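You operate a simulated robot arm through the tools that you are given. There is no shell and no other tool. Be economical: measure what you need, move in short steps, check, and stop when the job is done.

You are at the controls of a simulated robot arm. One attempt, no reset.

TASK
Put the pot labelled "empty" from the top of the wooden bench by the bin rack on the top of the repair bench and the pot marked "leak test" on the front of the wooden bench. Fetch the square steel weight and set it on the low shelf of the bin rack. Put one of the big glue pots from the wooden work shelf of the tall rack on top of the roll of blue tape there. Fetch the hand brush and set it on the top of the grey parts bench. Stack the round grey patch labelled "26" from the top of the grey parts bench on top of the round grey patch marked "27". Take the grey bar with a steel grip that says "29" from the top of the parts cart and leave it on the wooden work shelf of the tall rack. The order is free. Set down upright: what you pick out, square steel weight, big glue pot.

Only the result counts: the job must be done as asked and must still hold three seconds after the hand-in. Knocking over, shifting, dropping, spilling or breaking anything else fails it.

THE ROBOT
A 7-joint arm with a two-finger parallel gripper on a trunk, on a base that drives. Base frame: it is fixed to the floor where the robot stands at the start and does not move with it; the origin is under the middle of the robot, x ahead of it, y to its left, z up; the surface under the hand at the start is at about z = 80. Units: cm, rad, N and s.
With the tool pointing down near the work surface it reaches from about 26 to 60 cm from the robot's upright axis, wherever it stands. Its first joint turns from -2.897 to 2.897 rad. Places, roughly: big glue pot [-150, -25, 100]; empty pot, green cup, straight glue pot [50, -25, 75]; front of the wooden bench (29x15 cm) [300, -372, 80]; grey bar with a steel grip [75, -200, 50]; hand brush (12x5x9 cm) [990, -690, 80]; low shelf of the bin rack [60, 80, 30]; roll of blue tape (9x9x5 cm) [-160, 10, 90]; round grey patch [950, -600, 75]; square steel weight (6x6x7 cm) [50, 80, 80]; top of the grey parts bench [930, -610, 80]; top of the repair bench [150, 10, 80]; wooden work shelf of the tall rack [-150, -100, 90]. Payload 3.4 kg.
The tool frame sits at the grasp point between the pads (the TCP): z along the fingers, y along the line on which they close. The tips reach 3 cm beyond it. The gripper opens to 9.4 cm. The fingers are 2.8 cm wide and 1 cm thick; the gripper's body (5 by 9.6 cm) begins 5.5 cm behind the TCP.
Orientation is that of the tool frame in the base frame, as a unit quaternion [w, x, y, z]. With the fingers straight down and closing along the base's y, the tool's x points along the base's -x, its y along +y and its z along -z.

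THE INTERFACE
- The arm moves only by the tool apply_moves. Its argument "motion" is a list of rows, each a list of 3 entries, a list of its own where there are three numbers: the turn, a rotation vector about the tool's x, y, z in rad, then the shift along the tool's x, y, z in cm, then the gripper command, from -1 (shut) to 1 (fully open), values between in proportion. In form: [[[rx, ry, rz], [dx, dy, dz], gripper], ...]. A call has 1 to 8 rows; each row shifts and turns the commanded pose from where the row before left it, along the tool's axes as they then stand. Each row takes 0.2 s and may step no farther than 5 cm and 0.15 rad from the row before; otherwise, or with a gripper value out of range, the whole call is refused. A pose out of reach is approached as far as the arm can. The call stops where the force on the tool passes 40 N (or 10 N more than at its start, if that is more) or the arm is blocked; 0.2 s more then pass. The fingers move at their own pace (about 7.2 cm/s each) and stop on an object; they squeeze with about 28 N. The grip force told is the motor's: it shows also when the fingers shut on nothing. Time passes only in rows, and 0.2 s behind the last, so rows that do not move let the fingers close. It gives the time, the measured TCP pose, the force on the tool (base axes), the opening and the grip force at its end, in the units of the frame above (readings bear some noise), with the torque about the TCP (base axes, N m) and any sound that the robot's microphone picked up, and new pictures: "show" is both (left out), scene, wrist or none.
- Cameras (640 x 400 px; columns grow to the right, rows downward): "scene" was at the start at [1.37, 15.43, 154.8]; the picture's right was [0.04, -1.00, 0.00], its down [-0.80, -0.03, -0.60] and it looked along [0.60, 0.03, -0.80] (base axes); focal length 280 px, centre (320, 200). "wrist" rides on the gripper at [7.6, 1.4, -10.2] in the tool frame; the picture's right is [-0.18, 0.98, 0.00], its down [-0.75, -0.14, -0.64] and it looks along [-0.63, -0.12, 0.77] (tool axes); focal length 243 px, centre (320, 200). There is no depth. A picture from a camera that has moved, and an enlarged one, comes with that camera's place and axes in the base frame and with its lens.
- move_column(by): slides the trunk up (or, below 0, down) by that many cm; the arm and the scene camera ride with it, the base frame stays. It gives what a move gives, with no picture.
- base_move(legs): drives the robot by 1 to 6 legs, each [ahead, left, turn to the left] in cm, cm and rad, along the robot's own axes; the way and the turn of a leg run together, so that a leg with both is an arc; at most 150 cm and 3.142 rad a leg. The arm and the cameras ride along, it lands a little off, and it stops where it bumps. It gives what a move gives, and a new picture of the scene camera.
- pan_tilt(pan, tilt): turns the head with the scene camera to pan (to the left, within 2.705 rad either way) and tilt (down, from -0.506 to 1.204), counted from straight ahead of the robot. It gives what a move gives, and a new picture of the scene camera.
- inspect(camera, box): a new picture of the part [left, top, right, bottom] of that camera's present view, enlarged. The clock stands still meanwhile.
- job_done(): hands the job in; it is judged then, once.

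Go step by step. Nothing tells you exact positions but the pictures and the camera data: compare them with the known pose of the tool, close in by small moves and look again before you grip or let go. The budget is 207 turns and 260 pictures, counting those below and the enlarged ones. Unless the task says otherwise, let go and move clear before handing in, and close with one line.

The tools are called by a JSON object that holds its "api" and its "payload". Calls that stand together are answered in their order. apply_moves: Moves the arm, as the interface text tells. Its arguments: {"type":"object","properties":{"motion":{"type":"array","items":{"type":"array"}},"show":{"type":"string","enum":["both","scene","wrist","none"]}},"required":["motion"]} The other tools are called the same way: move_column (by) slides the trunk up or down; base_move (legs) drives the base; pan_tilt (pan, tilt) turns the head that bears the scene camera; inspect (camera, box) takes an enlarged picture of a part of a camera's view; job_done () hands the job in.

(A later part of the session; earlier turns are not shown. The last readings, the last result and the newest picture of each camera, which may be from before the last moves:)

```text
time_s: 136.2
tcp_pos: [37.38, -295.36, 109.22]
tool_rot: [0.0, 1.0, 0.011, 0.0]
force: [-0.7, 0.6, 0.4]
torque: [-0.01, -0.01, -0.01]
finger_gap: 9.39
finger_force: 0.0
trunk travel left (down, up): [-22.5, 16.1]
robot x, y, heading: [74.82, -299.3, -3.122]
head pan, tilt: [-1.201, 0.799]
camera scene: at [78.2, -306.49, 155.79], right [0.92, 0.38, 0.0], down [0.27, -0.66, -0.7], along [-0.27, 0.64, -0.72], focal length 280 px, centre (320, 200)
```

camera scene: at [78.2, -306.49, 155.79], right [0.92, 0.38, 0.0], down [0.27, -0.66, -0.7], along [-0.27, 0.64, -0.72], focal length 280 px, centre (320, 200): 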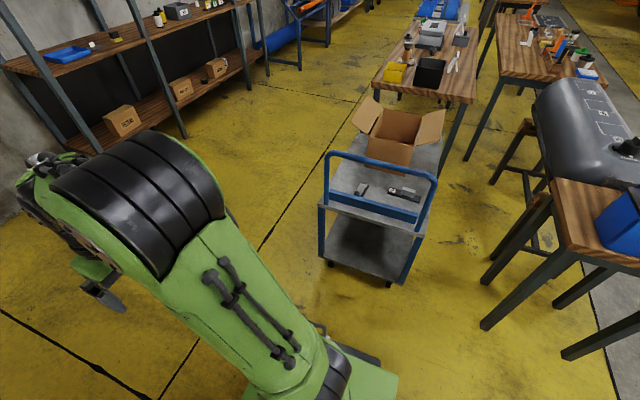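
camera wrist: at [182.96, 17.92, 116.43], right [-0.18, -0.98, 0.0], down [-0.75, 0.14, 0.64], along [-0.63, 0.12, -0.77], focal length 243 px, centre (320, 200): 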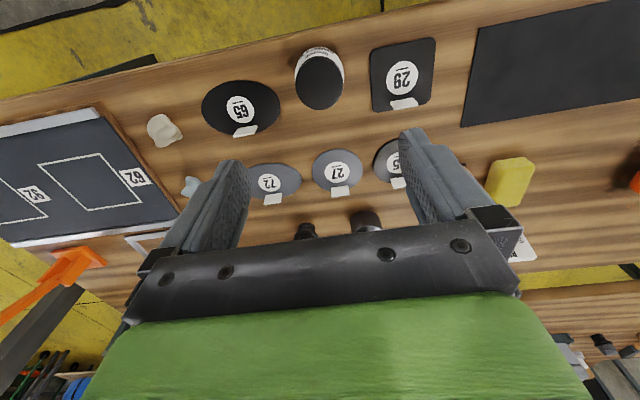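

{"api": "inspect", "payload": {"camera": "scene", "box": [300, 130, 460, 230]}}

{"api": "pan_tilt", "payload": {"pan": -2.0, "tilt": 0.7}}

```text
4.00 times, centred on (380, 180) of scene
camera zoom: at [78.2, -306.49, 155.79], right [0.92, 0.38, 0.0], down [0.27, -0.66, -0.7], along [-0.27, 0.64, -0.72], focal length 1122 px, centre (80, 280)
```

zoom: 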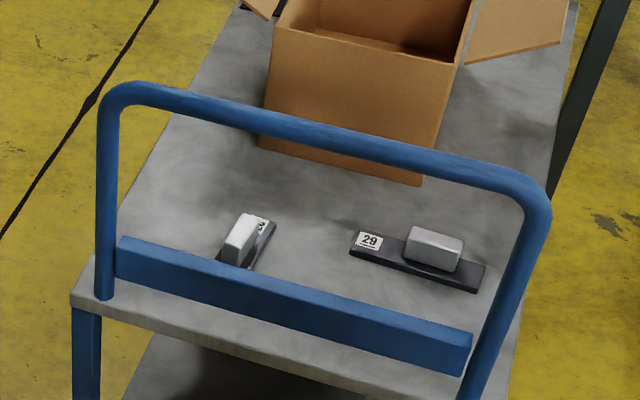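

```text
time_s: 137.3
tcp_pos: [37.19, -295.44, 109.07]
tool_rot: [0.0, 1.0, 0.01, 0.001]
force: [-0.2, 0.8, 0.3]
torque: [-0.04, -0.01, -0.01]
finger_gap: 9.4
finger_force: 0.0
trunk travel left (down, up): [-22.5, 16.1]
robot x, y, heading: [74.82, -298.64, -3.119]
head pan, tilt: [-2.0, 0.7]
camera scene: at [84.65, -306.15, 156.62], right [0.92, -0.4, 0.0], down [-0.26, -0.59, -0.76], along [0.3, 0.7, -0.64], focal length 280 px, centre (320, 200)
```

scene: 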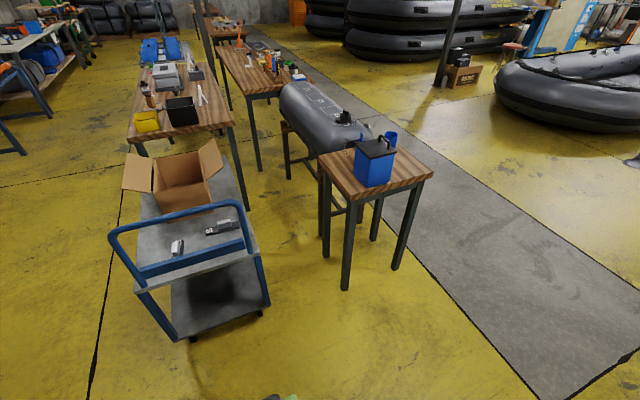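

The "29" bar is at about (80,-192) on the cart, behind the blue handle (top ≈ z 86). I'll turn to face +y and approach from the handle end.

{"api": "base_move", "payload": {"legs": [[0, 0, -1.592], [35, -5, 0]]}}

{"api": "pan_tilt", "payload": {"pan": -0.1, "tilt": 1.1}}

```text
time_s: 143.4
tcp_pos: [83.01, -226.43, 109.17]
tool_rot: [0.0, 0.713, -0.702, 0.0]
force: [-0.4, 0.0, -0.1]
torque: [-0.03, -0.01, 0.0]
finger_gap: 9.38
finger_force: 0.1
trunk travel left (down, up): [-22.5, 16.1]
robot x, y, heading: [79.16, -264.15, 1.583]
head pan, tilt: [-2.0, 0.7]
camera scene: at [72.05, -273.79, 156.63], right [-0.4, -0.92, 0.0], down [-0.59, 0.26, -0.77], along [0.7, -0.31, -0.64], focal length 280 px, centre (320, 200)
```

scene: 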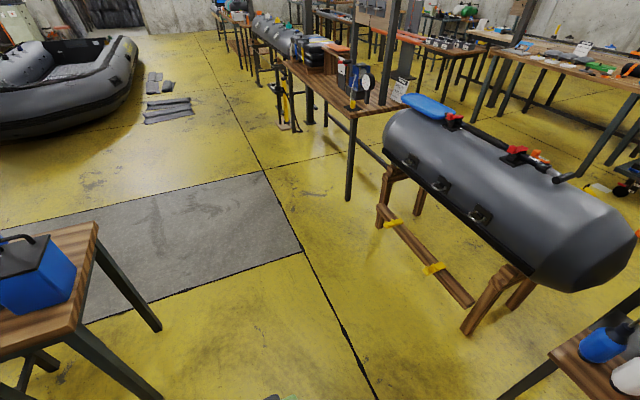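

```text
time_s: 145.2
tcp_pos: [83.03, -226.6, 109.11]
tool_rot: [0.0, 0.713, -0.701, 0.0]
force: [0.4, -0.4, -0.5]
torque: [0.01, -0.01, -0.01]
finger_gap: 9.36
finger_force: 0.0
trunk travel left (down, up): [-22.5, 16.1]
robot x, y, heading: [79.32, -264.12, 1.583]
head pan, tilt: [-0.099, 1.1]
camera scene: at [64.79, -264.21, 153.62], right [1.0, -0.08, 0.0], down [-0.07, -0.89, -0.45], along [0.04, 0.45, -0.89], focal length 280 px, centre (320, 200)
```

scene: 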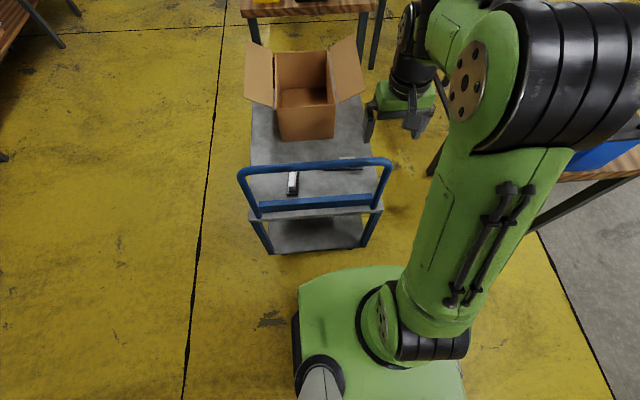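

{"api": "base_move", "payload": {"legs": [[13, 0, -0.012]]}}

{"api": "apply_moves", "payload": {"motion": [[[0, 0, 0], [-5, 0, 0], 1], [[0, 0, 0], [-5, 0, 0], 1], [[0, 0, 0], [-5, 0, 0], 1], [[0, 0, 0], [-3, 3, 0], 1]]}}

```text
time_s: 146.5
tcp_pos: [83.24, -213.55, 109.08]
tool_rot: [0.0, 0.708, -0.706, 0.0]
force: [0.5, 0.1, 0.2]
torque: [-0.01, -0.03, 0.02]
finger_gap: 9.39
finger_force: 0.1
trunk travel left (down, up): [-22.5, 16.1]
robot x, y, heading: [79.52, -250.94, 1.575]
head pan, tilt: [-0.099, 1.1]
camera scene: at [64.65, -250.85, 153.62], right [1.0, -0.1, 0.0], down [-0.09, -0.89, -0.45], along [0.04, 0.45, -0.89], focal length 280 px, centre (320, 200)
```

scene: 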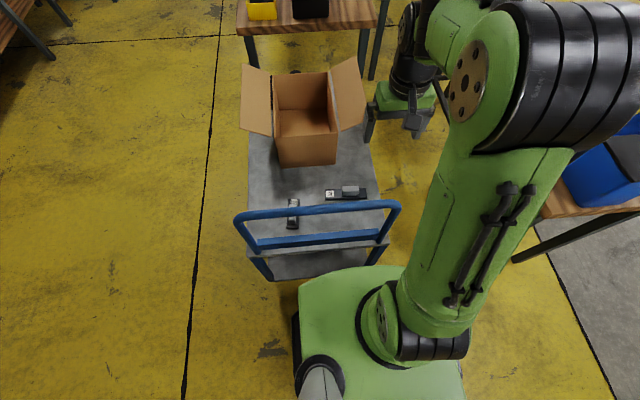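

```text
time_s: 147.5
tcp_pos: [80.13, -195.24, 108.99]
tool_rot: [0.001, 0.709, -0.706, 0.001]
force: [-0.5, -0.2, 1.2]
torque: [0.02, -0.01, 0.0]
finger_gap: 9.36
finger_force: 0.1
trunk travel left (down, up): [-22.5, 16.1]
robot x, y, heading: [79.2, -250.99, 1.575]
head pan, tilt: [-0.099, 1.1]
camera scene: at [64.48, -250.93, 153.6], right [1.0, -0.1, 0.0], down [-0.08, -0.89, -0.45], along [0.04, 0.45, -0.89], focal length 280 px, centre (320, 200)
camera wrist: at [78.74, -202.86, 119.26], right [-0.98, 0.18, 0.0], down [0.14, 0.76, 0.64], along [0.12, 0.63, -0.77], focal length 243 px, centre (320, 200)
```

scene: 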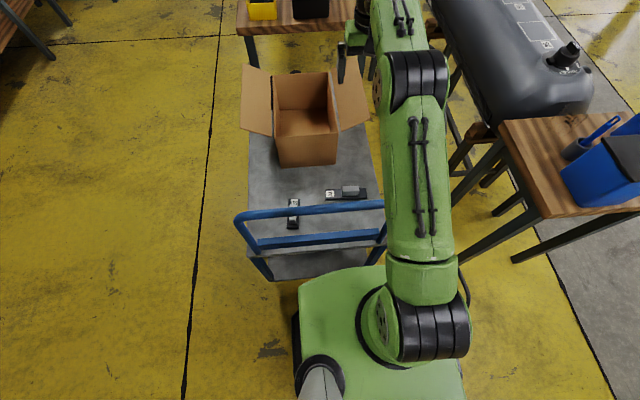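
wrist: 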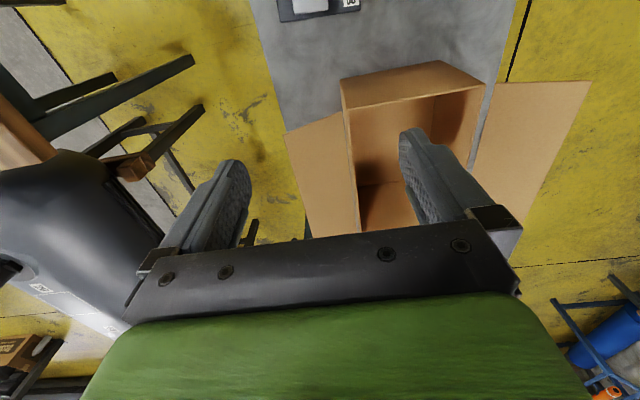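

{"api": "apply_moves", "payload": {"motion": [[[0, 0, 0], [4, -1, 0], 1]], "show": "none"}}

{"api": "move_column", "payload": {"by": -22}}

{"api": "apply_moves", "payload": {"motion": [[[0, 0, 0], [0, 0, 0], 1]]}}

```text
time_s: 147.9
tcp_pos: [81.39, -199.54, 109.32]
tool_rot: [-0.001, 0.708, -0.706, -0.001]
force: [-0.1, 0.8, 0.8]
torque: [0.02, 0.0, 0.02]
finger_gap: 9.38
finger_force: 0.0
trunk travel left (down, up): [-22.5, 16.1]
robot x, y, heading: [79.52, -251.27, 1.574]
head pan, tilt: [-0.099, 1.1]
```

```text
time_s: 150.3
tcp_pos: [81.31, -199.32, 87.23]
tool_rot: [-0.001, 0.709, -0.706, 0.0]
force: [-0.3, -0.3, -0.7]
torque: [0.0, 0.0, 0.0]
finger_gap: 9.4
finger_force: 0.1
trunk travel left (down, up): [-0.5, 38.1]
robot x, y, heading: [79.34, -251.26, 1.574]
head pan, tilt: [-0.099, 1.1]
```

```text
time_s: 150.7
tcp_pos: [81.34, -199.39, 87.25]
tool_rot: [0.0, 0.709, -0.705, 0.0]
force: [0.9, 0.5, -0.3]
torque: [-0.03, 0.0, 0.0]
finger_gap: 9.4
finger_force: 0.3
trunk travel left (down, up): [-0.5, 38.1]
robot x, y, heading: [79.24, -251.61, 1.577]
head pan, tilt: [-0.099, 1.1]
camera scene: at [64.66, -251.05, 131.67], right [1.0, -0.1, 0.0], down [-0.09, -0.89, -0.45], along [0.04, 0.45, -0.89], focal length 280 px, centre (320, 200)
camera wrist: at [80.0, -207.08, 97.44], right [-0.98, 0.18, 0.0], down [0.14, 0.75, 0.64], along [0.12, 0.63, -0.77], focal length 243 px, centre (320, 200)
```

scene: 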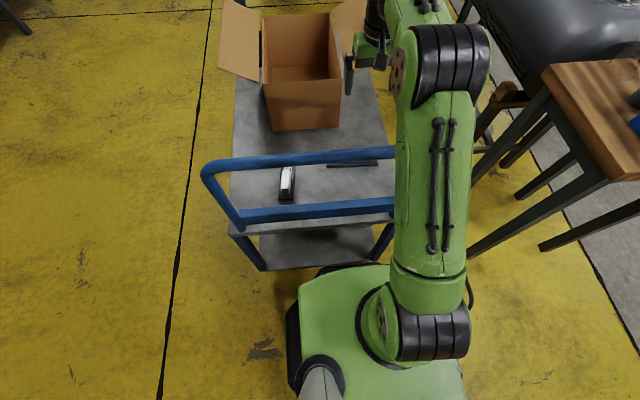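
wrist: 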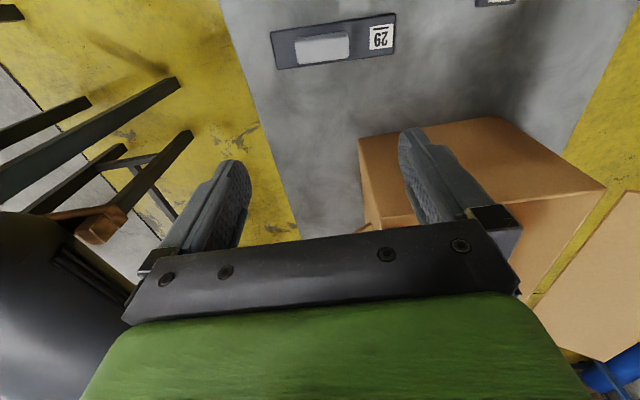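

Bar 29's grip is at about (81, -201), the bar lying along x. I rotate the tool about 85° so the fingers close across the grip.

{"api": "apply_moves", "payload": {"motion": [[[0, 0, -0.149], [1.9, 0.4, 0], 1], [[0, 0, -0.149], [0, 0, 0], 1], [[0, 0, -0.149], [0, 0, 0], 1], [[0, 0, -0.149], [0, 0, 0], 1], [[0, 0, -0.149], [0, 0, 0], 1], [[0, 0, -0.149], [0, 0, 0], 1], [[0, 0, -0.149], [0, 0, 0], 1], [[0, 0, -0.149], [0, 0, 0], 1]], "show": "none"}}

{"api": "apply_moves", "payload": {"motion": [[[0, 0, -0.149], [0, 0, 5], 1], [[0, 0, -0.149], [0, 0, 5], 1]]}}

```text
time_s: 152.5
tcp_pos: [81.02, -201.22, 87.22]
tool_rot: [0.0, 0.983, -0.184, 0.0]
force: [0.0, -0.1, -0.1]
torque: [0.0, 0.03, -0.01]
finger_gap: 9.4
finger_force: 0.1
trunk travel left (down, up): [-0.5, 38.1]
robot x, y, heading: [79.13, -251.11, 1.573]
head pan, tilt: [-0.099, 1.1]
```

```text
time_s: 153.1
tcp_pos: [81.29, -201.22, 77.05]
tool_rot: [0.001, 0.999, -0.037, 0.001]
force: [0.6, -0.6, 0.0]
torque: [0.01, 0.0, 0.04]
finger_gap: 9.41
finger_force: 0.1
trunk travel left (down, up): [-0.5, 38.1]
robot x, y, heading: [79.03, -251.02, 1.574]
head pan, tilt: [-0.099, 1.1]
camera scene: at [64.65, -251.01, 131.67], right [1.0, -0.1, 0.0], down [-0.09, -0.89, -0.45], along [0.04, 0.45, -0.89], focal length 280 px, centre (320, 200)
camera wrist: at [88.73, -203.32, 87.33], right [-0.26, -0.97, 0.0], down [-0.74, 0.2, 0.64], along [-0.62, 0.17, -0.77], focal length 243 px, centre (320, 200)
```

scene: 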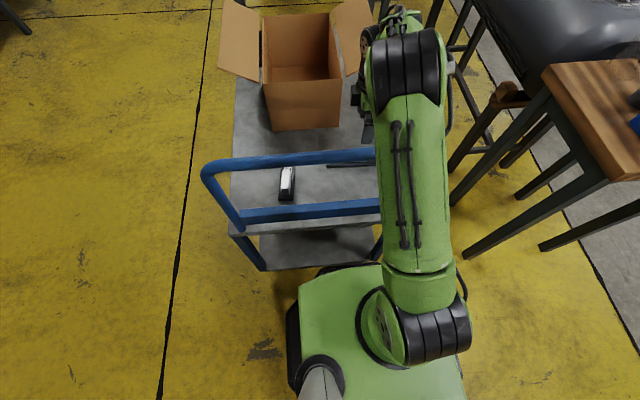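
wrist: 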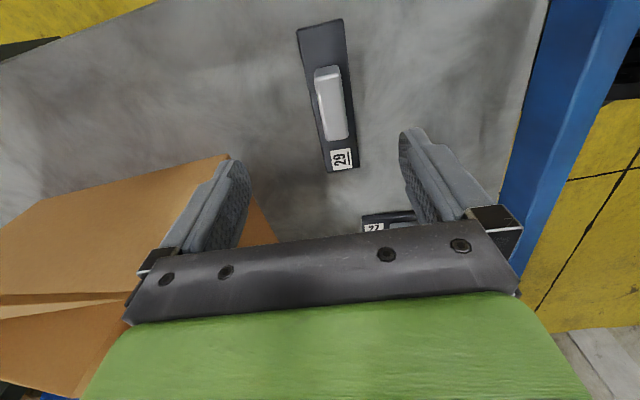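

{"api": "apply_moves", "payload": {"motion": [[[0, 0, 0], [-0.2, 1.0, 4], 1], [[0, 0, 0], [0, 0, 3], 1]], "show": "wrist"}}

```text
time_s: 153.7
tcp_pos: [81.02, -202.2, 70.14]
tool_rot: [0.0, 0.999, -0.039, 0.001]
force: [-0.1, 0.2, -0.1]
torque: [0.0, 0.01, 0.02]
finger_gap: 9.42
finger_force: 0.0
trunk travel left (down, up): [-0.5, 38.1]
robot x, y, heading: [79.13, -251.05, 1.576]
head pan, tilt: [-0.099, 1.1]
camera wrist: at [88.43, -204.34, 80.4], right [-0.26, -0.97, 0.0], down [-0.74, 0.2, 0.64], along [-0.62, 0.17, -0.77], focal length 243 px, centre (320, 200)
```

wrist: 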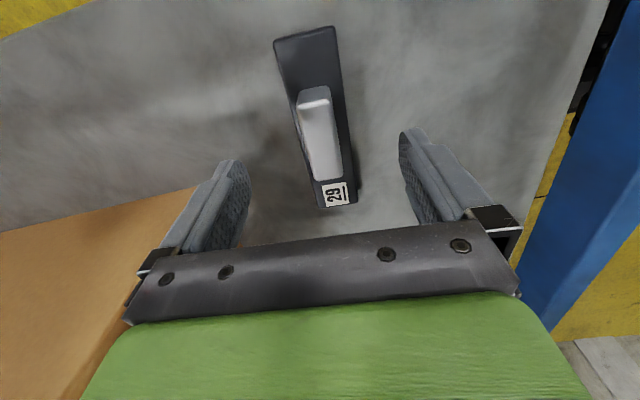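

{"api": "apply_moves", "payload": {"motion": [[[0, 0, 0], [0, 0, 3], 1], [[0, 0, 0], [0, 0, 2], 1], [[0, 0, 0], [0, 0, 0.8], 1]], "show": "wrist"}}

```text
time_s: 154.5
tcp_pos: [80.62, -202.35, 64.49]
tool_rot: [0.0, 0.999, -0.039, 0.001]
force: [-0.3, 0.6, -0.6]
torque: [-0.01, -0.01, 0.01]
finger_gap: 9.41
finger_force: 0.1
trunk travel left (down, up): [-0.5, 38.1]
robot x, y, heading: [79.02, -251.08, 1.575]
head pan, tilt: [-0.099, 1.1]
camera wrist: at [88.21, -204.36, 74.68], right [-0.26, -0.97, 0.0], down [-0.74, 0.2, 0.64], along [-0.62, 0.17, -0.77], focal length 243 px, centre (320, 200)
```

wrist: 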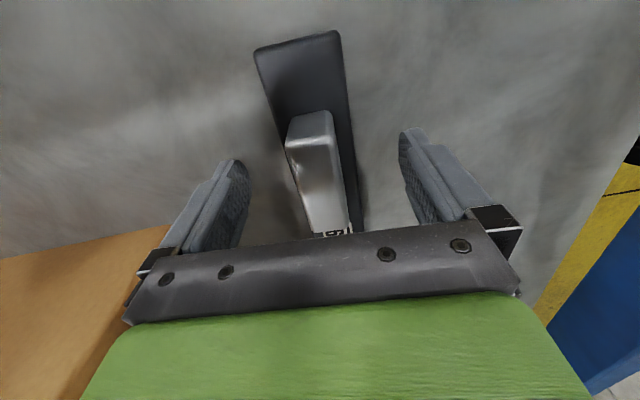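

{"api": "apply_moves", "payload": {"motion": [[[0, 0, 0], [0, 0, 0], -1], [[0, 0, 0], [0, 0, 0], -1], [[0, 0, 0], [0, 0, 0], -1], [[0, 0, 0], [0, 0, 0], -1], [[0, 0, 0], [0, 0, 0], -1]], "show": "wrist"}}

```text
time_s: 155.7
tcp_pos: [80.65, -202.3, 64.45]
tool_rot: [0.0, 0.999, -0.039, 0.0]
force: [-0.5, -0.4, 0.8]
torque: [0.03, 0.05, 0.0]
finger_gap: 2.78
finger_force: 27.8
trunk travel left (down, up): [-0.5, 38.1]
robot x, y, heading: [79.42, -250.97, 1.572]
head pan, tilt: [-0.099, 1.1]
camera wrist: at [88.22, -204.37, 74.69], right [-0.26, -0.97, 0.0], down [-0.74, 0.2, 0.64], along [-0.62, 0.17, -0.77], focal length 243 px, centre (320, 200)
```

wrist: 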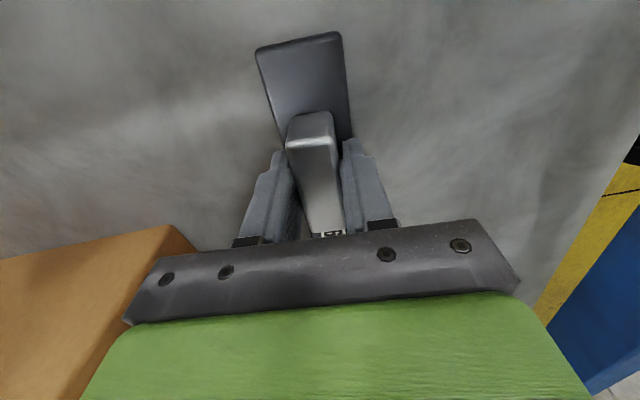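

Gripped on the steel grip (2.8 cm). Lifting straight up past the handle.

{"api": "apply_moves", "payload": {"motion": [[[0, 0, 0], [0, 0, -2], -1], [[0, 0, 0], [0, 0, -5], -1], [[0, 0, 0], [0, 0, -5], -1], [[0, 0, 0], [0, 0, -5], -1], [[0, 0, 0], [0, 0, -5], -1]], "show": "wrist"}}

{"api": "move_column", "payload": {"by": 22}}

```text
time_s: 156.9
tcp_pos: [80.92, -202.25, 86.59]
tool_rot: [0.0, 0.999, -0.039, -0.001]
force: [0.4, -0.4, -0.9]
torque: [-0.02, -0.01, -0.02]
finger_gap: 2.8
finger_force: 27.8
trunk travel left (down, up): [-0.5, 38.1]
robot x, y, heading: [79.51, -250.95, 1.572]
head pan, tilt: [-0.099, 1.1]
camera wrist: at [88.43, -204.3, 96.86], right [-0.26, -0.97, 0.0], down [-0.74, 0.2, 0.64], along [-0.62, 0.17, -0.77], focal length 243 px, centre (320, 200)
```

wrist: 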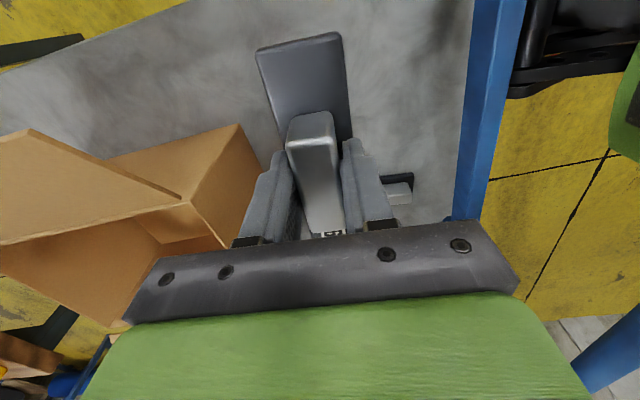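

```text
time_s: 159.2
tcp_pos: [80.92, -202.16, 108.55]
tool_rot: [0.0, 0.999, -0.039, 0.0]
force: [-0.4, -0.2, -1.4]
torque: [0.02, -0.02, 0.05]
finger_gap: 2.82
finger_force: 28.3
trunk travel left (down, up): [-22.5, 16.1]
robot x, y, heading: [78.97, -251.13, 1.574]
head pan, tilt: [-0.099, 1.1]
```

{"api": "base_move", "payload": {"legs": [[-40, 0, 0], [0, 140, 0], [150, 0, 0], [0, 0, 1.57]]}}

{"api": "pan_tilt", "payload": {"pan": 0, "tilt": 0.7}}

```text
time_s: 179.1
tcp_pos: [-116.32, -147.78, 108.56]
tool_rot: [0.0, 0.719, 0.695, 0.0]
force: [-0.6, -0.1, -2.3]
torque: [0.02, 0.0, 0.0]
finger_gap: 2.79
finger_force: 27.8
trunk travel left (down, up): [-22.5, 16.1]
robot x, y, heading: [-67.2, -147.29, -3.091]
head pan, tilt: [-0.099, 1.1]
camera scene: at [-66.87, -161.8, 153.62], right [0.05, 1.0, 0.0], down [0.89, -0.05, -0.45], along [-0.45, 0.02, -0.89], focal length 280 px, centre (320, 200)
```

scene: 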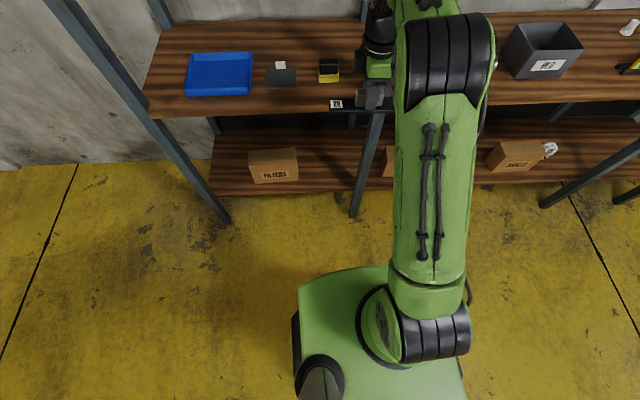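

```text
time_s: 180.0
tcp_pos: [-116.19, -147.84, 108.48]
tool_rot: [0.0, 0.719, 0.695, 0.0]
force: [0.4, 0.0, -1.6]
torque: [-0.01, 0.0, 0.02]
finger_gap: 2.78
finger_force: 27.9
trunk travel left (down, up): [-22.5, 16.1]
robot x, y, heading: [-67.45, -147.03, -3.095]
head pan, tilt: [0.0, 0.7]
camera scene: at [-69.05, -162.52, 156.61], right [-0.05, 1.0, 0.0], down [0.64, 0.03, -0.76], along [-0.76, -0.04, -0.64], focal length 280 px, centre (320, 200)
```

scene: 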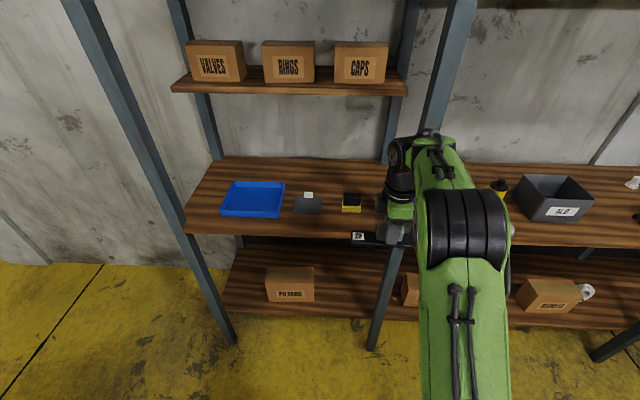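

{"api": "base_move", "payload": {"legs": [[0, -65, -0.05]]}}

```text
time_s: 183.6
tcp_pos: [-117.98, -80.52, 108.44]
tool_rot: [0.0, 0.735, 0.678, 0.001]
force: [0.1, -0.5, -1.2]
torque: [-0.02, 0.0, -0.03]
finger_gap: 2.77
finger_force: 27.9
trunk travel left (down, up): [-22.5, 16.1]
robot x, y, heading: [-68.43, -82.45, -3.141]
head pan, tilt: [0.0, 0.7]
camera scene: at [-71.38, -97.45, 156.62], right [0.0, 1.0, 0.0], down [0.64, 0.0, -0.76], along [-0.76, 0.0, -0.64], focal length 280 px, centre (320, 200)
```

scene: 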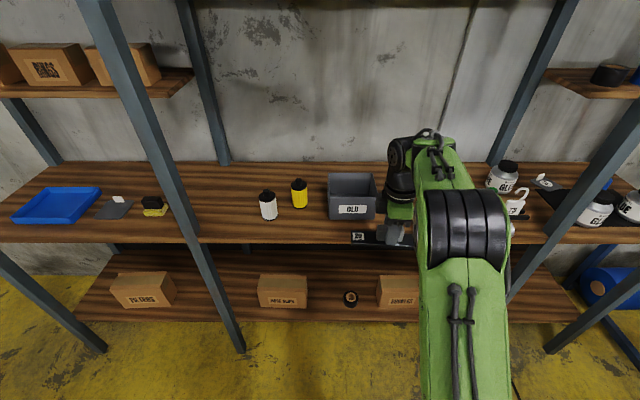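

{"api": "base_move", "payload": {"legs": [[0, -48, 0]]}}

```text
time_s: 186.5
tcp_pos: [-118.0, -31.5, 108.49]
tool_rot: [0.001, 0.736, 0.678, 0.0]
force: [0.4, -0.4, -2.2]
torque: [0.02, -0.01, -0.01]
finger_gap: 2.77
finger_force: 27.9
trunk travel left (down, up): [-22.5, 16.1]
robot x, y, heading: [-68.66, -33.83, 3.143]
head pan, tilt: [0.0, 0.7]
camera scene: at [-71.5, -48.74, 156.63], right [0.0, 1.0, 0.0], down [0.64, 0.0, -0.76], along [-0.76, 0.0, -0.64], focal length 280 px, centre (320, 200)
```

scene: 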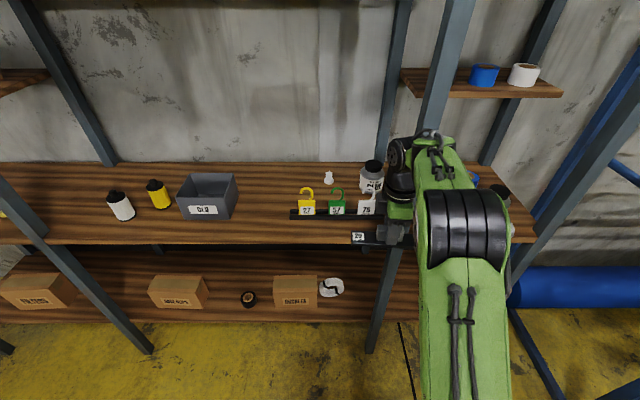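

The free slot is between the grey bin and the numbered cards, at y≈-68. I'll strafe there, turn the bar to point into the shelf, then look.

{"api": "base_move", "payload": {"legs": [[0, 36, 0]]}}

{"api": "apply_moves", "payload": {"motion": [[[0, 0, 0.149], [0, 0, 0], -1], [[0, 0, 0.149], [0, 0, 0], -1], [[0, 0, 0.149], [0, 0, 0], -1], [[0, 0, 0.149], [0, 0, 0], -1], [[0, 0, 0.149], [0, 0, 0], -1], [[0, 0, 0.149], [0, 0, 0], -1], [[0, 0, 0.149], [0, 0, 0], -1], [[0, 0, 0.149], [0, 0, 0], -1]], "show": "none"}}

{"api": "apply_moves", "payload": {"motion": [[[0, 0, 0.149], [0, 0, 0], -1], [[0, 0, 0.146], [0, 0, 0], -1]]}}

```text
time_s: 188.8
tcp_pos: [-118.05, -66.87, 108.5]
tool_rot: [0.001, 0.737, 0.676, 0.0]
force: [-0.5, 0.3, -1.2]
torque: [0.04, -0.02, 0.01]
finger_gap: 2.81
finger_force: 28.2
trunk travel left (down, up): [-22.5, 16.1]
robot x, y, heading: [-68.94, -68.9, 3.138]
head pan, tilt: [0.0, 0.7]
camera scene: at [-71.66, -84.35, 156.6], right [0.0, 1.0, 0.0], down [0.64, 0.0, -0.76], along [-0.76, 0.0, -0.64], focal length 280 px, centre (320, 200)
```

scene: 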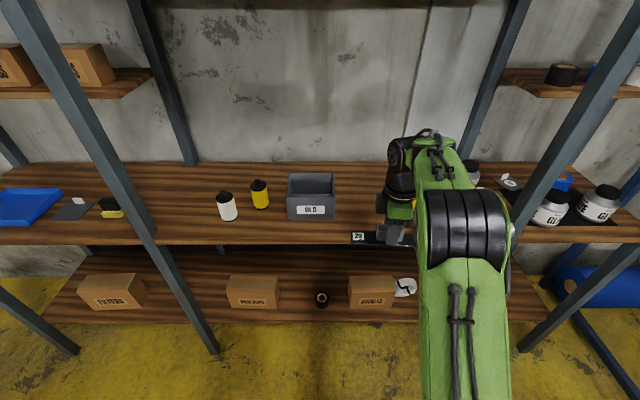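

```text
time_s: 190.6
tcp_pos: [-118.08, -66.95, 108.42]
tool_rot: [0.0, 0.99, 0.144, 0.0]
force: [0.0, -0.9, -2.0]
torque: [0.01, 0.0, 0.01]
finger_gap: 2.79
finger_force: 28.2
trunk travel left (down, up): [-22.5, 16.1]
robot x, y, heading: [-68.68, -69.24, 3.135]
head pan, tilt: [0.0, 0.7]
```

```text
time_s: 191.2
tcp_pos: [-117.98, -66.97, 108.41]
tool_rot: [0.0, 1.0, -0.002, 0.0]
force: [-0.1, 0.0, -1.9]
torque: [0.02, 0.0, 0.02]
finger_gap: 2.77
finger_force: 27.4
trunk travel left (down, up): [-22.5, 16.1]
robot x, y, heading: [-69.02, -68.98, 3.137]
head pan, tilt: [0.0, 0.7]
camera scene: at [-71.66, -84.23, 156.62], right [0.0, 1.0, 0.0], down [0.64, 0.0, -0.76], along [-0.76, 0.0, -0.64], focal length 280 px, centre (320, 200)
camera wrist: at [-110.36, -68.47, 118.74], right [-0.19, -0.98, 0.0], down [-0.75, 0.14, 0.64], along [-0.63, 0.12, -0.77], focal length 243 px, centre (320, 200)
```

scene: 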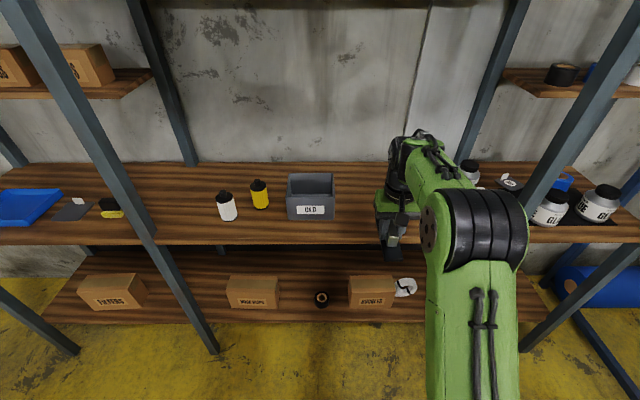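
wrist: 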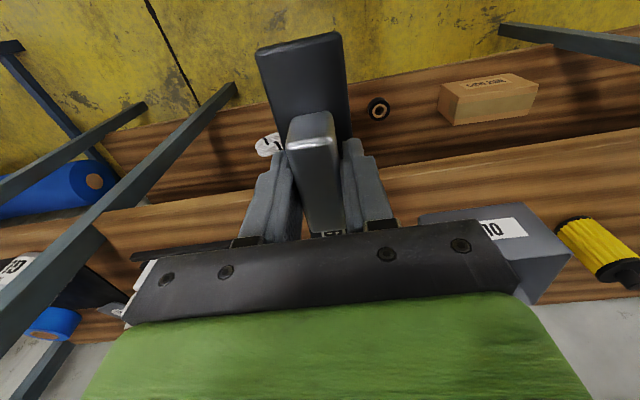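

{"api": "base_move", "payload": {"legs": [[25, 1.5, 0]]}}

{"api": "apply_moves", "payload": {"motion": [[[0, 0, 0], [0, 0, 0], -1]]}}

```text
time_s: 193.0
tcp_pos: [-143.66, -68.35, 108.42]
tool_rot: [0.0, 1.0, 0.0, 0.001]
force: [-0.5, 0.3, -1.1]
torque: [0.05, -0.04, 0.0]
finger_gap: 2.8
finger_force: 28.0
trunk travel left (down, up): [-22.5, 16.1]
robot x, y, heading: [-94.56, -70.44, 3.139]
head pan, tilt: [0.0, 0.7]
camera scene: at [-97.43, -85.66, 156.61], right [0.0, 1.0, 0.0], down [0.65, 0.0, -0.76], along [-0.76, 0.0, -0.65], focal length 280 px, centre (320, 200)
```

scene: 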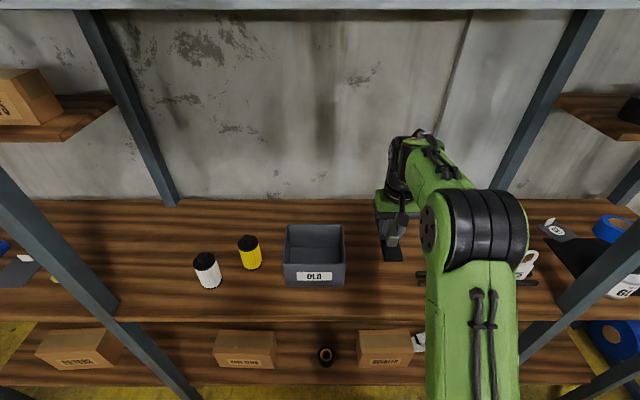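

```text
time_s: 193.4
tcp_pos: [-143.76, -68.49, 108.54]
tool_rot: [0.001, 1.0, 0.0, 0.001]
force: [-0.4, -0.6, -2.4]
torque: [0.01, -0.03, 0.0]
finger_gap: 2.77
finger_force: 28.3
trunk travel left (down, up): [-22.5, 16.1]
robot x, y, heading: [-94.43, -70.63, 3.136]
head pan, tilt: [0.0, 0.7]
camera scene: at [-97.29, -85.65, 156.62], right [0.0, 1.0, 0.0], down [0.64, 0.0, -0.76], along [-0.76, 0.0, -0.64], focal length 280 px, centre (320, 200)
camera wrist: at [-136.02, -69.95, 118.73], right [-0.18, -0.98, 0.0], down [-0.75, 0.14, 0.64], along [-0.63, 0.12, -0.77], focal length 243 px, centre (320, 200)
```

scene: 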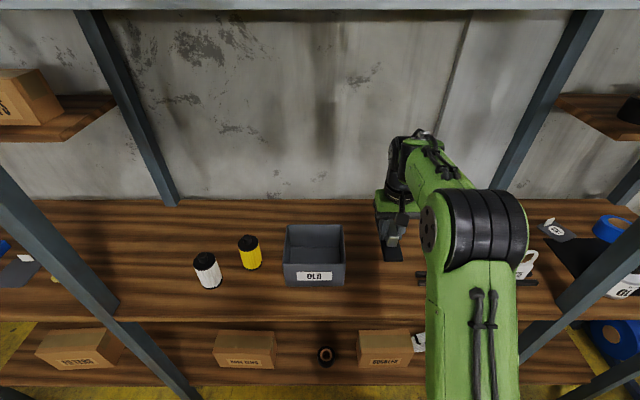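
wrist: 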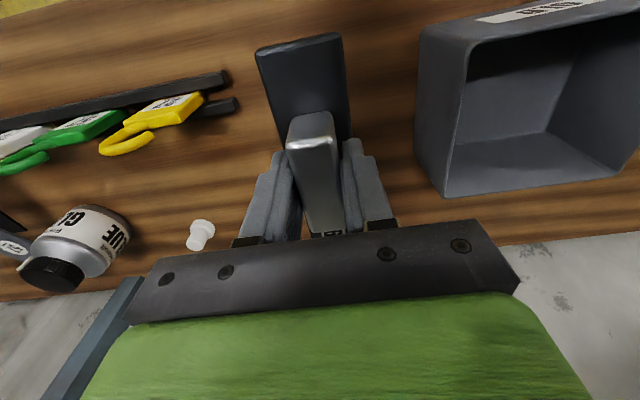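

{"api": "apply_moves", "payload": {"motion": [[[0, 0, 0], [-2, 1, 4], -1], [[0, 0, 0], [0, 0, 4], -1], [[0, 0, 0], [0, 0, 3], -1]], "show": "both"}}

```text
time_s: 194.2
tcp_pos: [-145.74, -69.27, 97.53]
tool_rot: [0.0, 1.0, -0.001, 0.0]
force: [-0.7, -0.4, -1.8]
torque: [-0.02, -0.05, -0.01]
finger_gap: 2.79
finger_force: 28.6
trunk travel left (down, up): [-22.5, 16.1]
robot x, y, heading: [-94.92, -70.48, 3.141]
head pan, tilt: [0.0, 0.7]
camera scene: at [-97.42, -85.67, 156.61], right [0.0, 1.0, 0.0], down [0.65, 0.0, -0.76], along [-0.76, 0.0, -0.65], focal length 280 px, centre (320, 200)
camera wrist: at [-138.15, -70.83, 107.73], right [-0.18, -0.98, 0.0], down [-0.75, 0.14, 0.64], along [-0.63, 0.12, -0.77], focal length 243 px, centre (320, 200)
```

scene: 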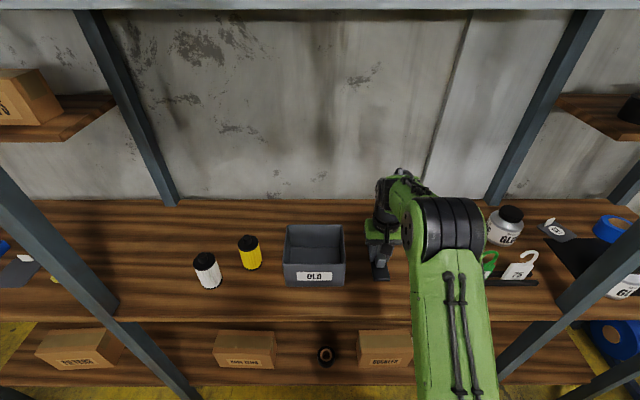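
wrist: 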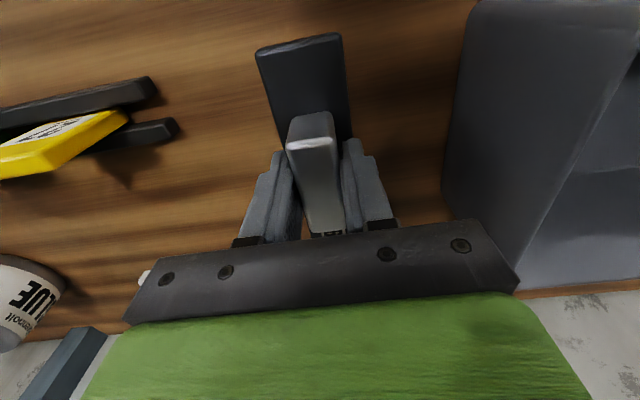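

{"api": "apply_moves", "payload": {"motion": [[[0, 0, 0], [0, 0, 1.2], -1], [[0, 0, 0], [0, 0, 0.6], -1], [[0, 0, 0], [0, 0, 0.6], -1]], "show": "none"}}

```text
time_s: 195.0
tcp_pos: [-145.69, -69.43, 95.09]
tool_rot: [0.0, 1.0, 0.0, 0.001]
force: [0.1, 0.3, -1.2]
torque: [0.03, -0.05, 0.0]
finger_gap: 2.79
finger_force: 28.4
trunk travel left (down, up): [-22.5, 16.1]
robot x, y, heading: [-94.51, -70.39, 3.136]
head pan, tilt: [0.0, 0.7]
```

{"api": "apply_moves", "payload": {"motion": [[[0, 0, 0], [0, 0, 0.5], -1], [[0, 0, 0], [0, 0, 0.3], -1]], "show": "none"}}

```text
time_s: 195.6
tcp_pos: [-145.63, -69.54, 94.43]
tool_rot: [0.0, 1.0, 0.0, -0.003]
force: [0.8, -0.7, 18.1]
torque: [0.03, -0.31, 0.0]
finger_gap: 2.78
finger_force: 27.9
trunk travel left (down, up): [-22.5, 16.1]
robot x, y, heading: [-94.54, -70.5, 3.134]
head pan, tilt: [0.0, 0.7]
```

{"api": "apply_moves", "payload": {"motion": [[[0, 0, 0], [0, 0, -0.15], 0.2], [[0, 0, 0], [0, 0, 0], 0.2], [[0, 0, 0], [0, 0, 0], 0.2], [[0, 0, 0], [0, 0, -3], 0.2], [[0, 0, 0], [0, 0, -5], 0.2], [[0, 0, 0], [0, 0, -5], 0.2]], "show": "wrist"}}

```text
time_s: 197.0
tcp_pos: [-145.52, -69.35, 107.3]
tool_rot: [0.001, 1.0, 0.0, -0.001]
force: [-0.3, 0.2, 0.2]
torque: [0.04, 0.01, 0.03]
finger_gap: 5.62
finger_force: 0.0
trunk travel left (down, up): [-22.5, 16.1]
robot x, y, heading: [-94.54, -70.54, 3.138]
head pan, tilt: [0.0, 0.7]
camera wrist: at [-137.89, -70.78, 117.55], right [-0.18, -0.98, 0.0], down [-0.75, 0.14, 0.64], along [-0.63, 0.12, -0.77], focal length 243 px, centre (320, 200)
```

wrist: 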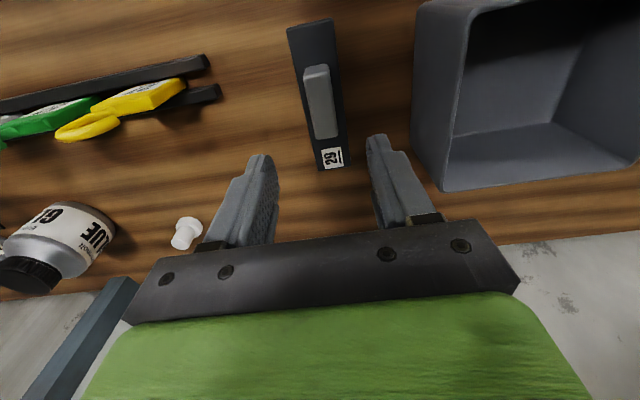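

Bar placed. Now backing off and moving to the right bay to look at the glue pots and the blue tape roll.

{"api": "base_move", "payload": {"legs": [[-27, 0, 0], [0, -72, 0]]}}

{"api": "pan_tilt", "payload": {"pan": 0.1, "tilt": 0.75}}

```text
time_s: 202.5
tcp_pos: [-118.07, 4.82, 107.3]
tool_rot: [0.001, 1.0, -0.006, 0.0]
force: [-0.1, 0.3, -0.1]
torque: [0.0, -0.01, -0.04]
finger_gap: 5.64
finger_force: 0.1
trunk travel left (down, up): [-22.5, 16.1]
robot x, y, heading: [-67.17, 3.32, 3.129]
head pan, tilt: [0.0, 0.7]
camera scene: at [-69.78, -12.03, 156.62], right [0.01, 1.0, 0.0], down [0.64, -0.01, -0.76], along [-0.76, 0.01, -0.64], focal length 280 px, centre (320, 200)
```

scene: 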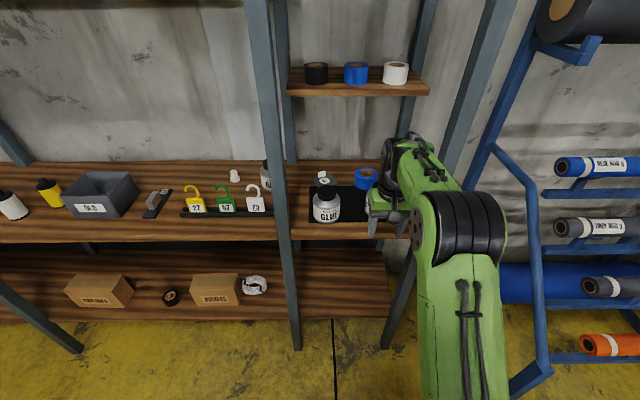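

```text
time_s: 203.2
tcp_pos: [-118.03, 4.85, 107.33]
tool_rot: [-0.001, 1.0, -0.006, 0.001]
force: [0.2, 0.3, 0.1]
torque: [-0.02, 0.02, 0.01]
finger_gap: 5.66
finger_force: 0.0
trunk travel left (down, up): [-22.5, 16.1]
robot x, y, heading: [-66.62, 3.0, 3.126]
head pan, tilt: [0.099, 0.75]
camera scene: at [-69.55, -12.93, 156.19], right [-0.09, 1.0, 0.0], down [0.68, 0.06, -0.73], along [-0.73, -0.06, -0.68], focal length 280 px, centre (320, 200)
```

scene: 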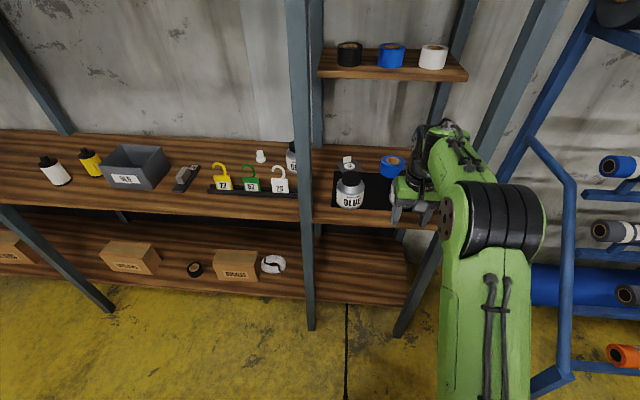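

{"api": "base_move", "payload": {"legs": [[0, -22, 0.01]]}}

{"api": "inspect", "payload": {"camera": "scene", "box": [160, 60, 400, 210]}}

```text
time_s: 204.9
tcp_pos: [-117.7, 26.44, 107.23]
tool_rot: [0.001, 1.0, 0.0, 0.0]
force: [0.3, -0.8, 0.1]
torque: [-0.02, 0.0, 0.01]
finger_gap: 5.63
finger_force: 0.1
trunk travel left (down, up): [-22.5, 16.1]
robot x, y, heading: [-67.06, 25.47, 3.139]
head pan, tilt: [0.099, 0.75]
camera scene: at [-69.2, 9.23, 156.21], right [-0.1, 1.0, 0.0], down [0.68, 0.07, -0.73], along [-0.73, -0.07, -0.68], focal length 280 px, centre (320, 200)
```

scene: 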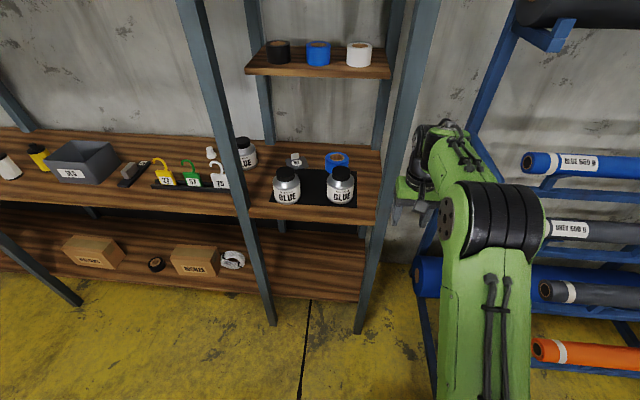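

```text
2.67 times, centred on (280, 135) of scene
camera zoom: at [-69.2, 9.23, 156.21], right [-0.1, 1.0, 0.0], down [0.68, 0.07, -0.73], along [-0.73, -0.07, -0.68], focal length 748 px, centre (427, 373)
```

zoom: 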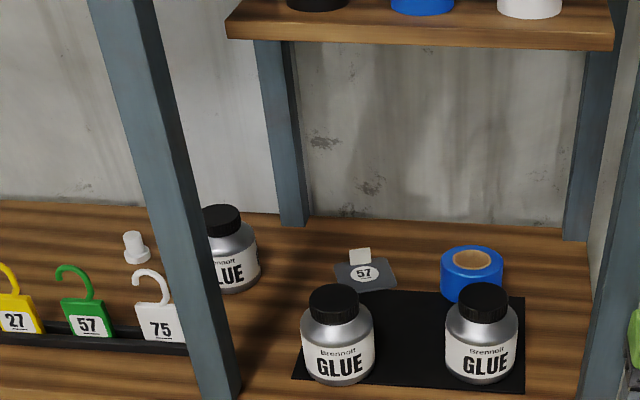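

{"api": "apply_moves", "payload": {"motion": [[[0, 0, 0], [0, 0, -4], 1], [[0, 0, 0], [0, 0, -4], 1]], "show": "none"}}

{"api": "base_move", "payload": {"legs": [[0, 17.5, 0], [14, 0, 0]]}}

{"api": "apply_moves", "payload": {"motion": [[[0, 0, 0], [0, 0, 0], 1]], "show": "wrist"}}

```text
time_s: 205.5
tcp_pos: [-117.56, 26.26, 115.18]
tool_rot: [0.0, 1.0, 0.0, 0.0]
force: [-1.7, 0.0, -0.9]
torque: [0.01, 0.04, 0.01]
finger_gap: 9.39
finger_force: 0.0
trunk travel left (down, up): [-22.5, 16.1]
robot x, y, heading: [-66.85, 24.63, 3.141]
head pan, tilt: [0.099, 0.75]
```

```text
time_s: 207.9
tcp_pos: [-131.79, 9.01, 115.08]
tool_rot: [0.0, 1.0, -0.001, 0.001]
force: [0.0, 0.9, 0.2]
torque: [0.0, -0.04, -0.04]
finger_gap: 9.4
finger_force: 0.1
trunk travel left (down, up): [-22.5, 16.1]
robot x, y, heading: [-80.74, 8.17, 3.137]
head pan, tilt: [0.099, 0.75]
camera scene: at [-83.41, -8.22, 156.19], right [-0.1, 1.0, 0.0], down [0.68, 0.07, -0.73], along [-0.73, -0.07, -0.68], focal length 280 px, centre (320, 200)
```

scene: 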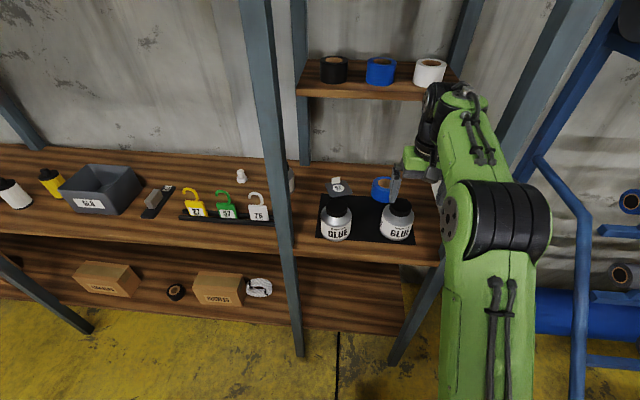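

```text
time_s: 208.3
tcp_pos: [-131.68, 9.09, 115.18]
tool_rot: [0.001, 1.0, 0.001, -0.001]
force: [-0.6, -0.6, 0.1]
torque: [0.02, 0.02, 0.01]
finger_gap: 9.4
finger_force: 0.1
trunk travel left (down, up): [-22.5, 16.1]
robot x, y, heading: [-80.89, 7.77, 3.137]
head pan, tilt: [0.099, 0.75]
camera wrist: at [-123.93, 7.47, 125.41], right [-0.18, -0.98, 0.0], down [-0.75, 0.14, 0.64], along [-0.63, 0.12, -0.77], focal length 243 px, centre (320, 200)
```

wrist: 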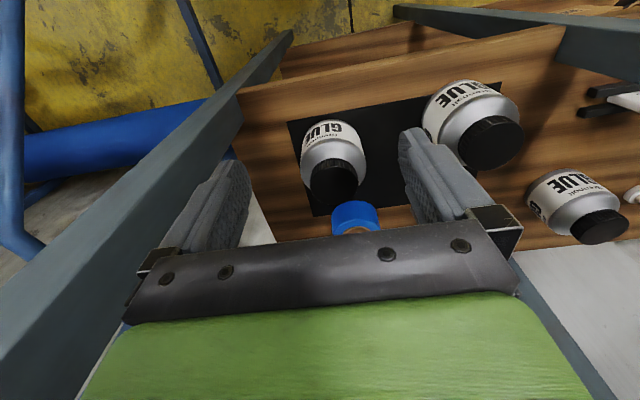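

{"api": "apply_moves", "payload": {"motion": [[[0, -0.15, 0], [0, 0, 0], 1], [[0, -0.15, 0], [0, 0, 0], 1], [[0, -0.15, 0], [0, 0, 0], 1], [[0, -0.15, 0], [0, 0, 0], 1], [[0, -0.15, 0], [0, 0, 0], 1], [[0, -0.035, 0], [0, 0, 0], 1]], "show": "both"}}

```text
time_s: 209.7
tcp_pos: [-131.61, 9.08, 115.08]
tool_rot: [0.0, 0.924, 0.0, -0.383]
force: [0.3, -0.1, -0.1]
torque: [0.01, 0.0, 0.01]
finger_gap: 9.41
finger_force: 0.0
trunk travel left (down, up): [-22.5, 16.1]
robot x, y, heading: [-81.12, 7.75, 3.138]
head pan, tilt: [0.099, 0.75]
camera scene: at [-83.23, -8.21, 156.19], right [-0.1, 1.0, 0.0], down [0.68, 0.07, -0.73], along [-0.73, -0.07, -0.68], focal length 280 px, centre (320, 200)
camera wrist: at [-118.89, 7.51, 116.99], right [-0.13, -0.98, 0.13], down [-0.08, 0.14, 0.99], along [-0.99, 0.12, -0.1], focal length 243 px, centre (320, 200)
```

scene: 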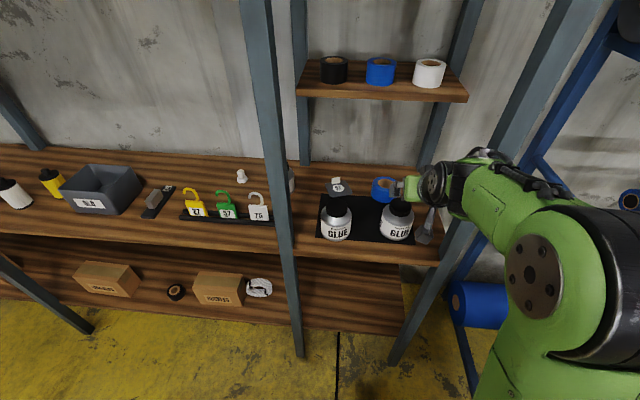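
wrist: 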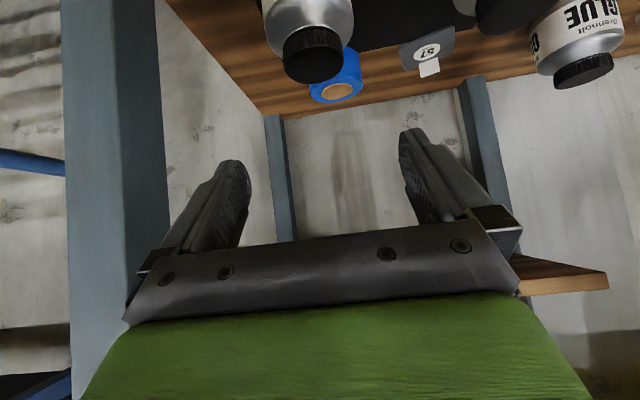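

{"api": "inspect", "payload": {"camera": "wrist", "box": [240, 0, 400, 100]}}

{"api": "inspect", "payload": {"camera": "scene", "box": [300, 150, 460, 250]}}

```text
4.00 times, centred on (320, 50) of wrist
camera zoom: at [-118.89, 7.51, 116.99], right [-0.13, -0.98, 0.13], down [-0.08, 0.14, 0.99], along [-0.99, 0.12, -0.1], focal length 970 px, centre (320, 800)
```

zoom: 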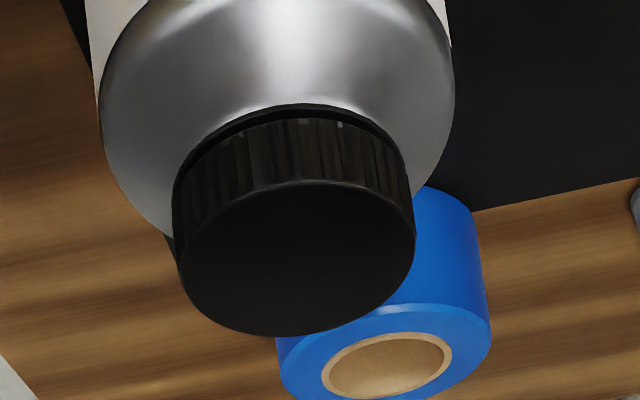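

```text
4.00 times, centred on (380, 200) of scene
camera zoom: at [-83.23, -8.21, 156.19], right [-0.1, 1.0, 0.0], down [0.68, 0.07, -0.73], along [-0.73, -0.07, -0.68], focal length 1122 px, centre (80, 200)
```

zoom: 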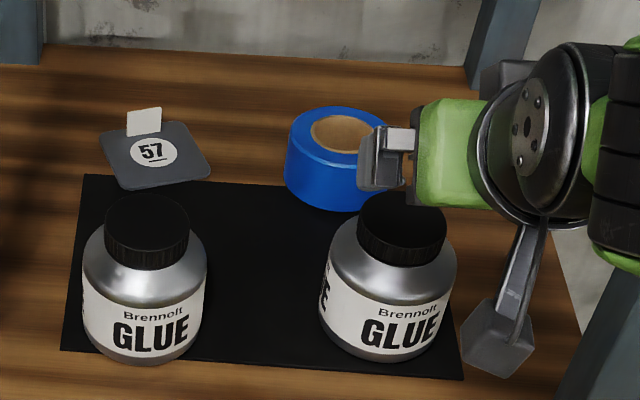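

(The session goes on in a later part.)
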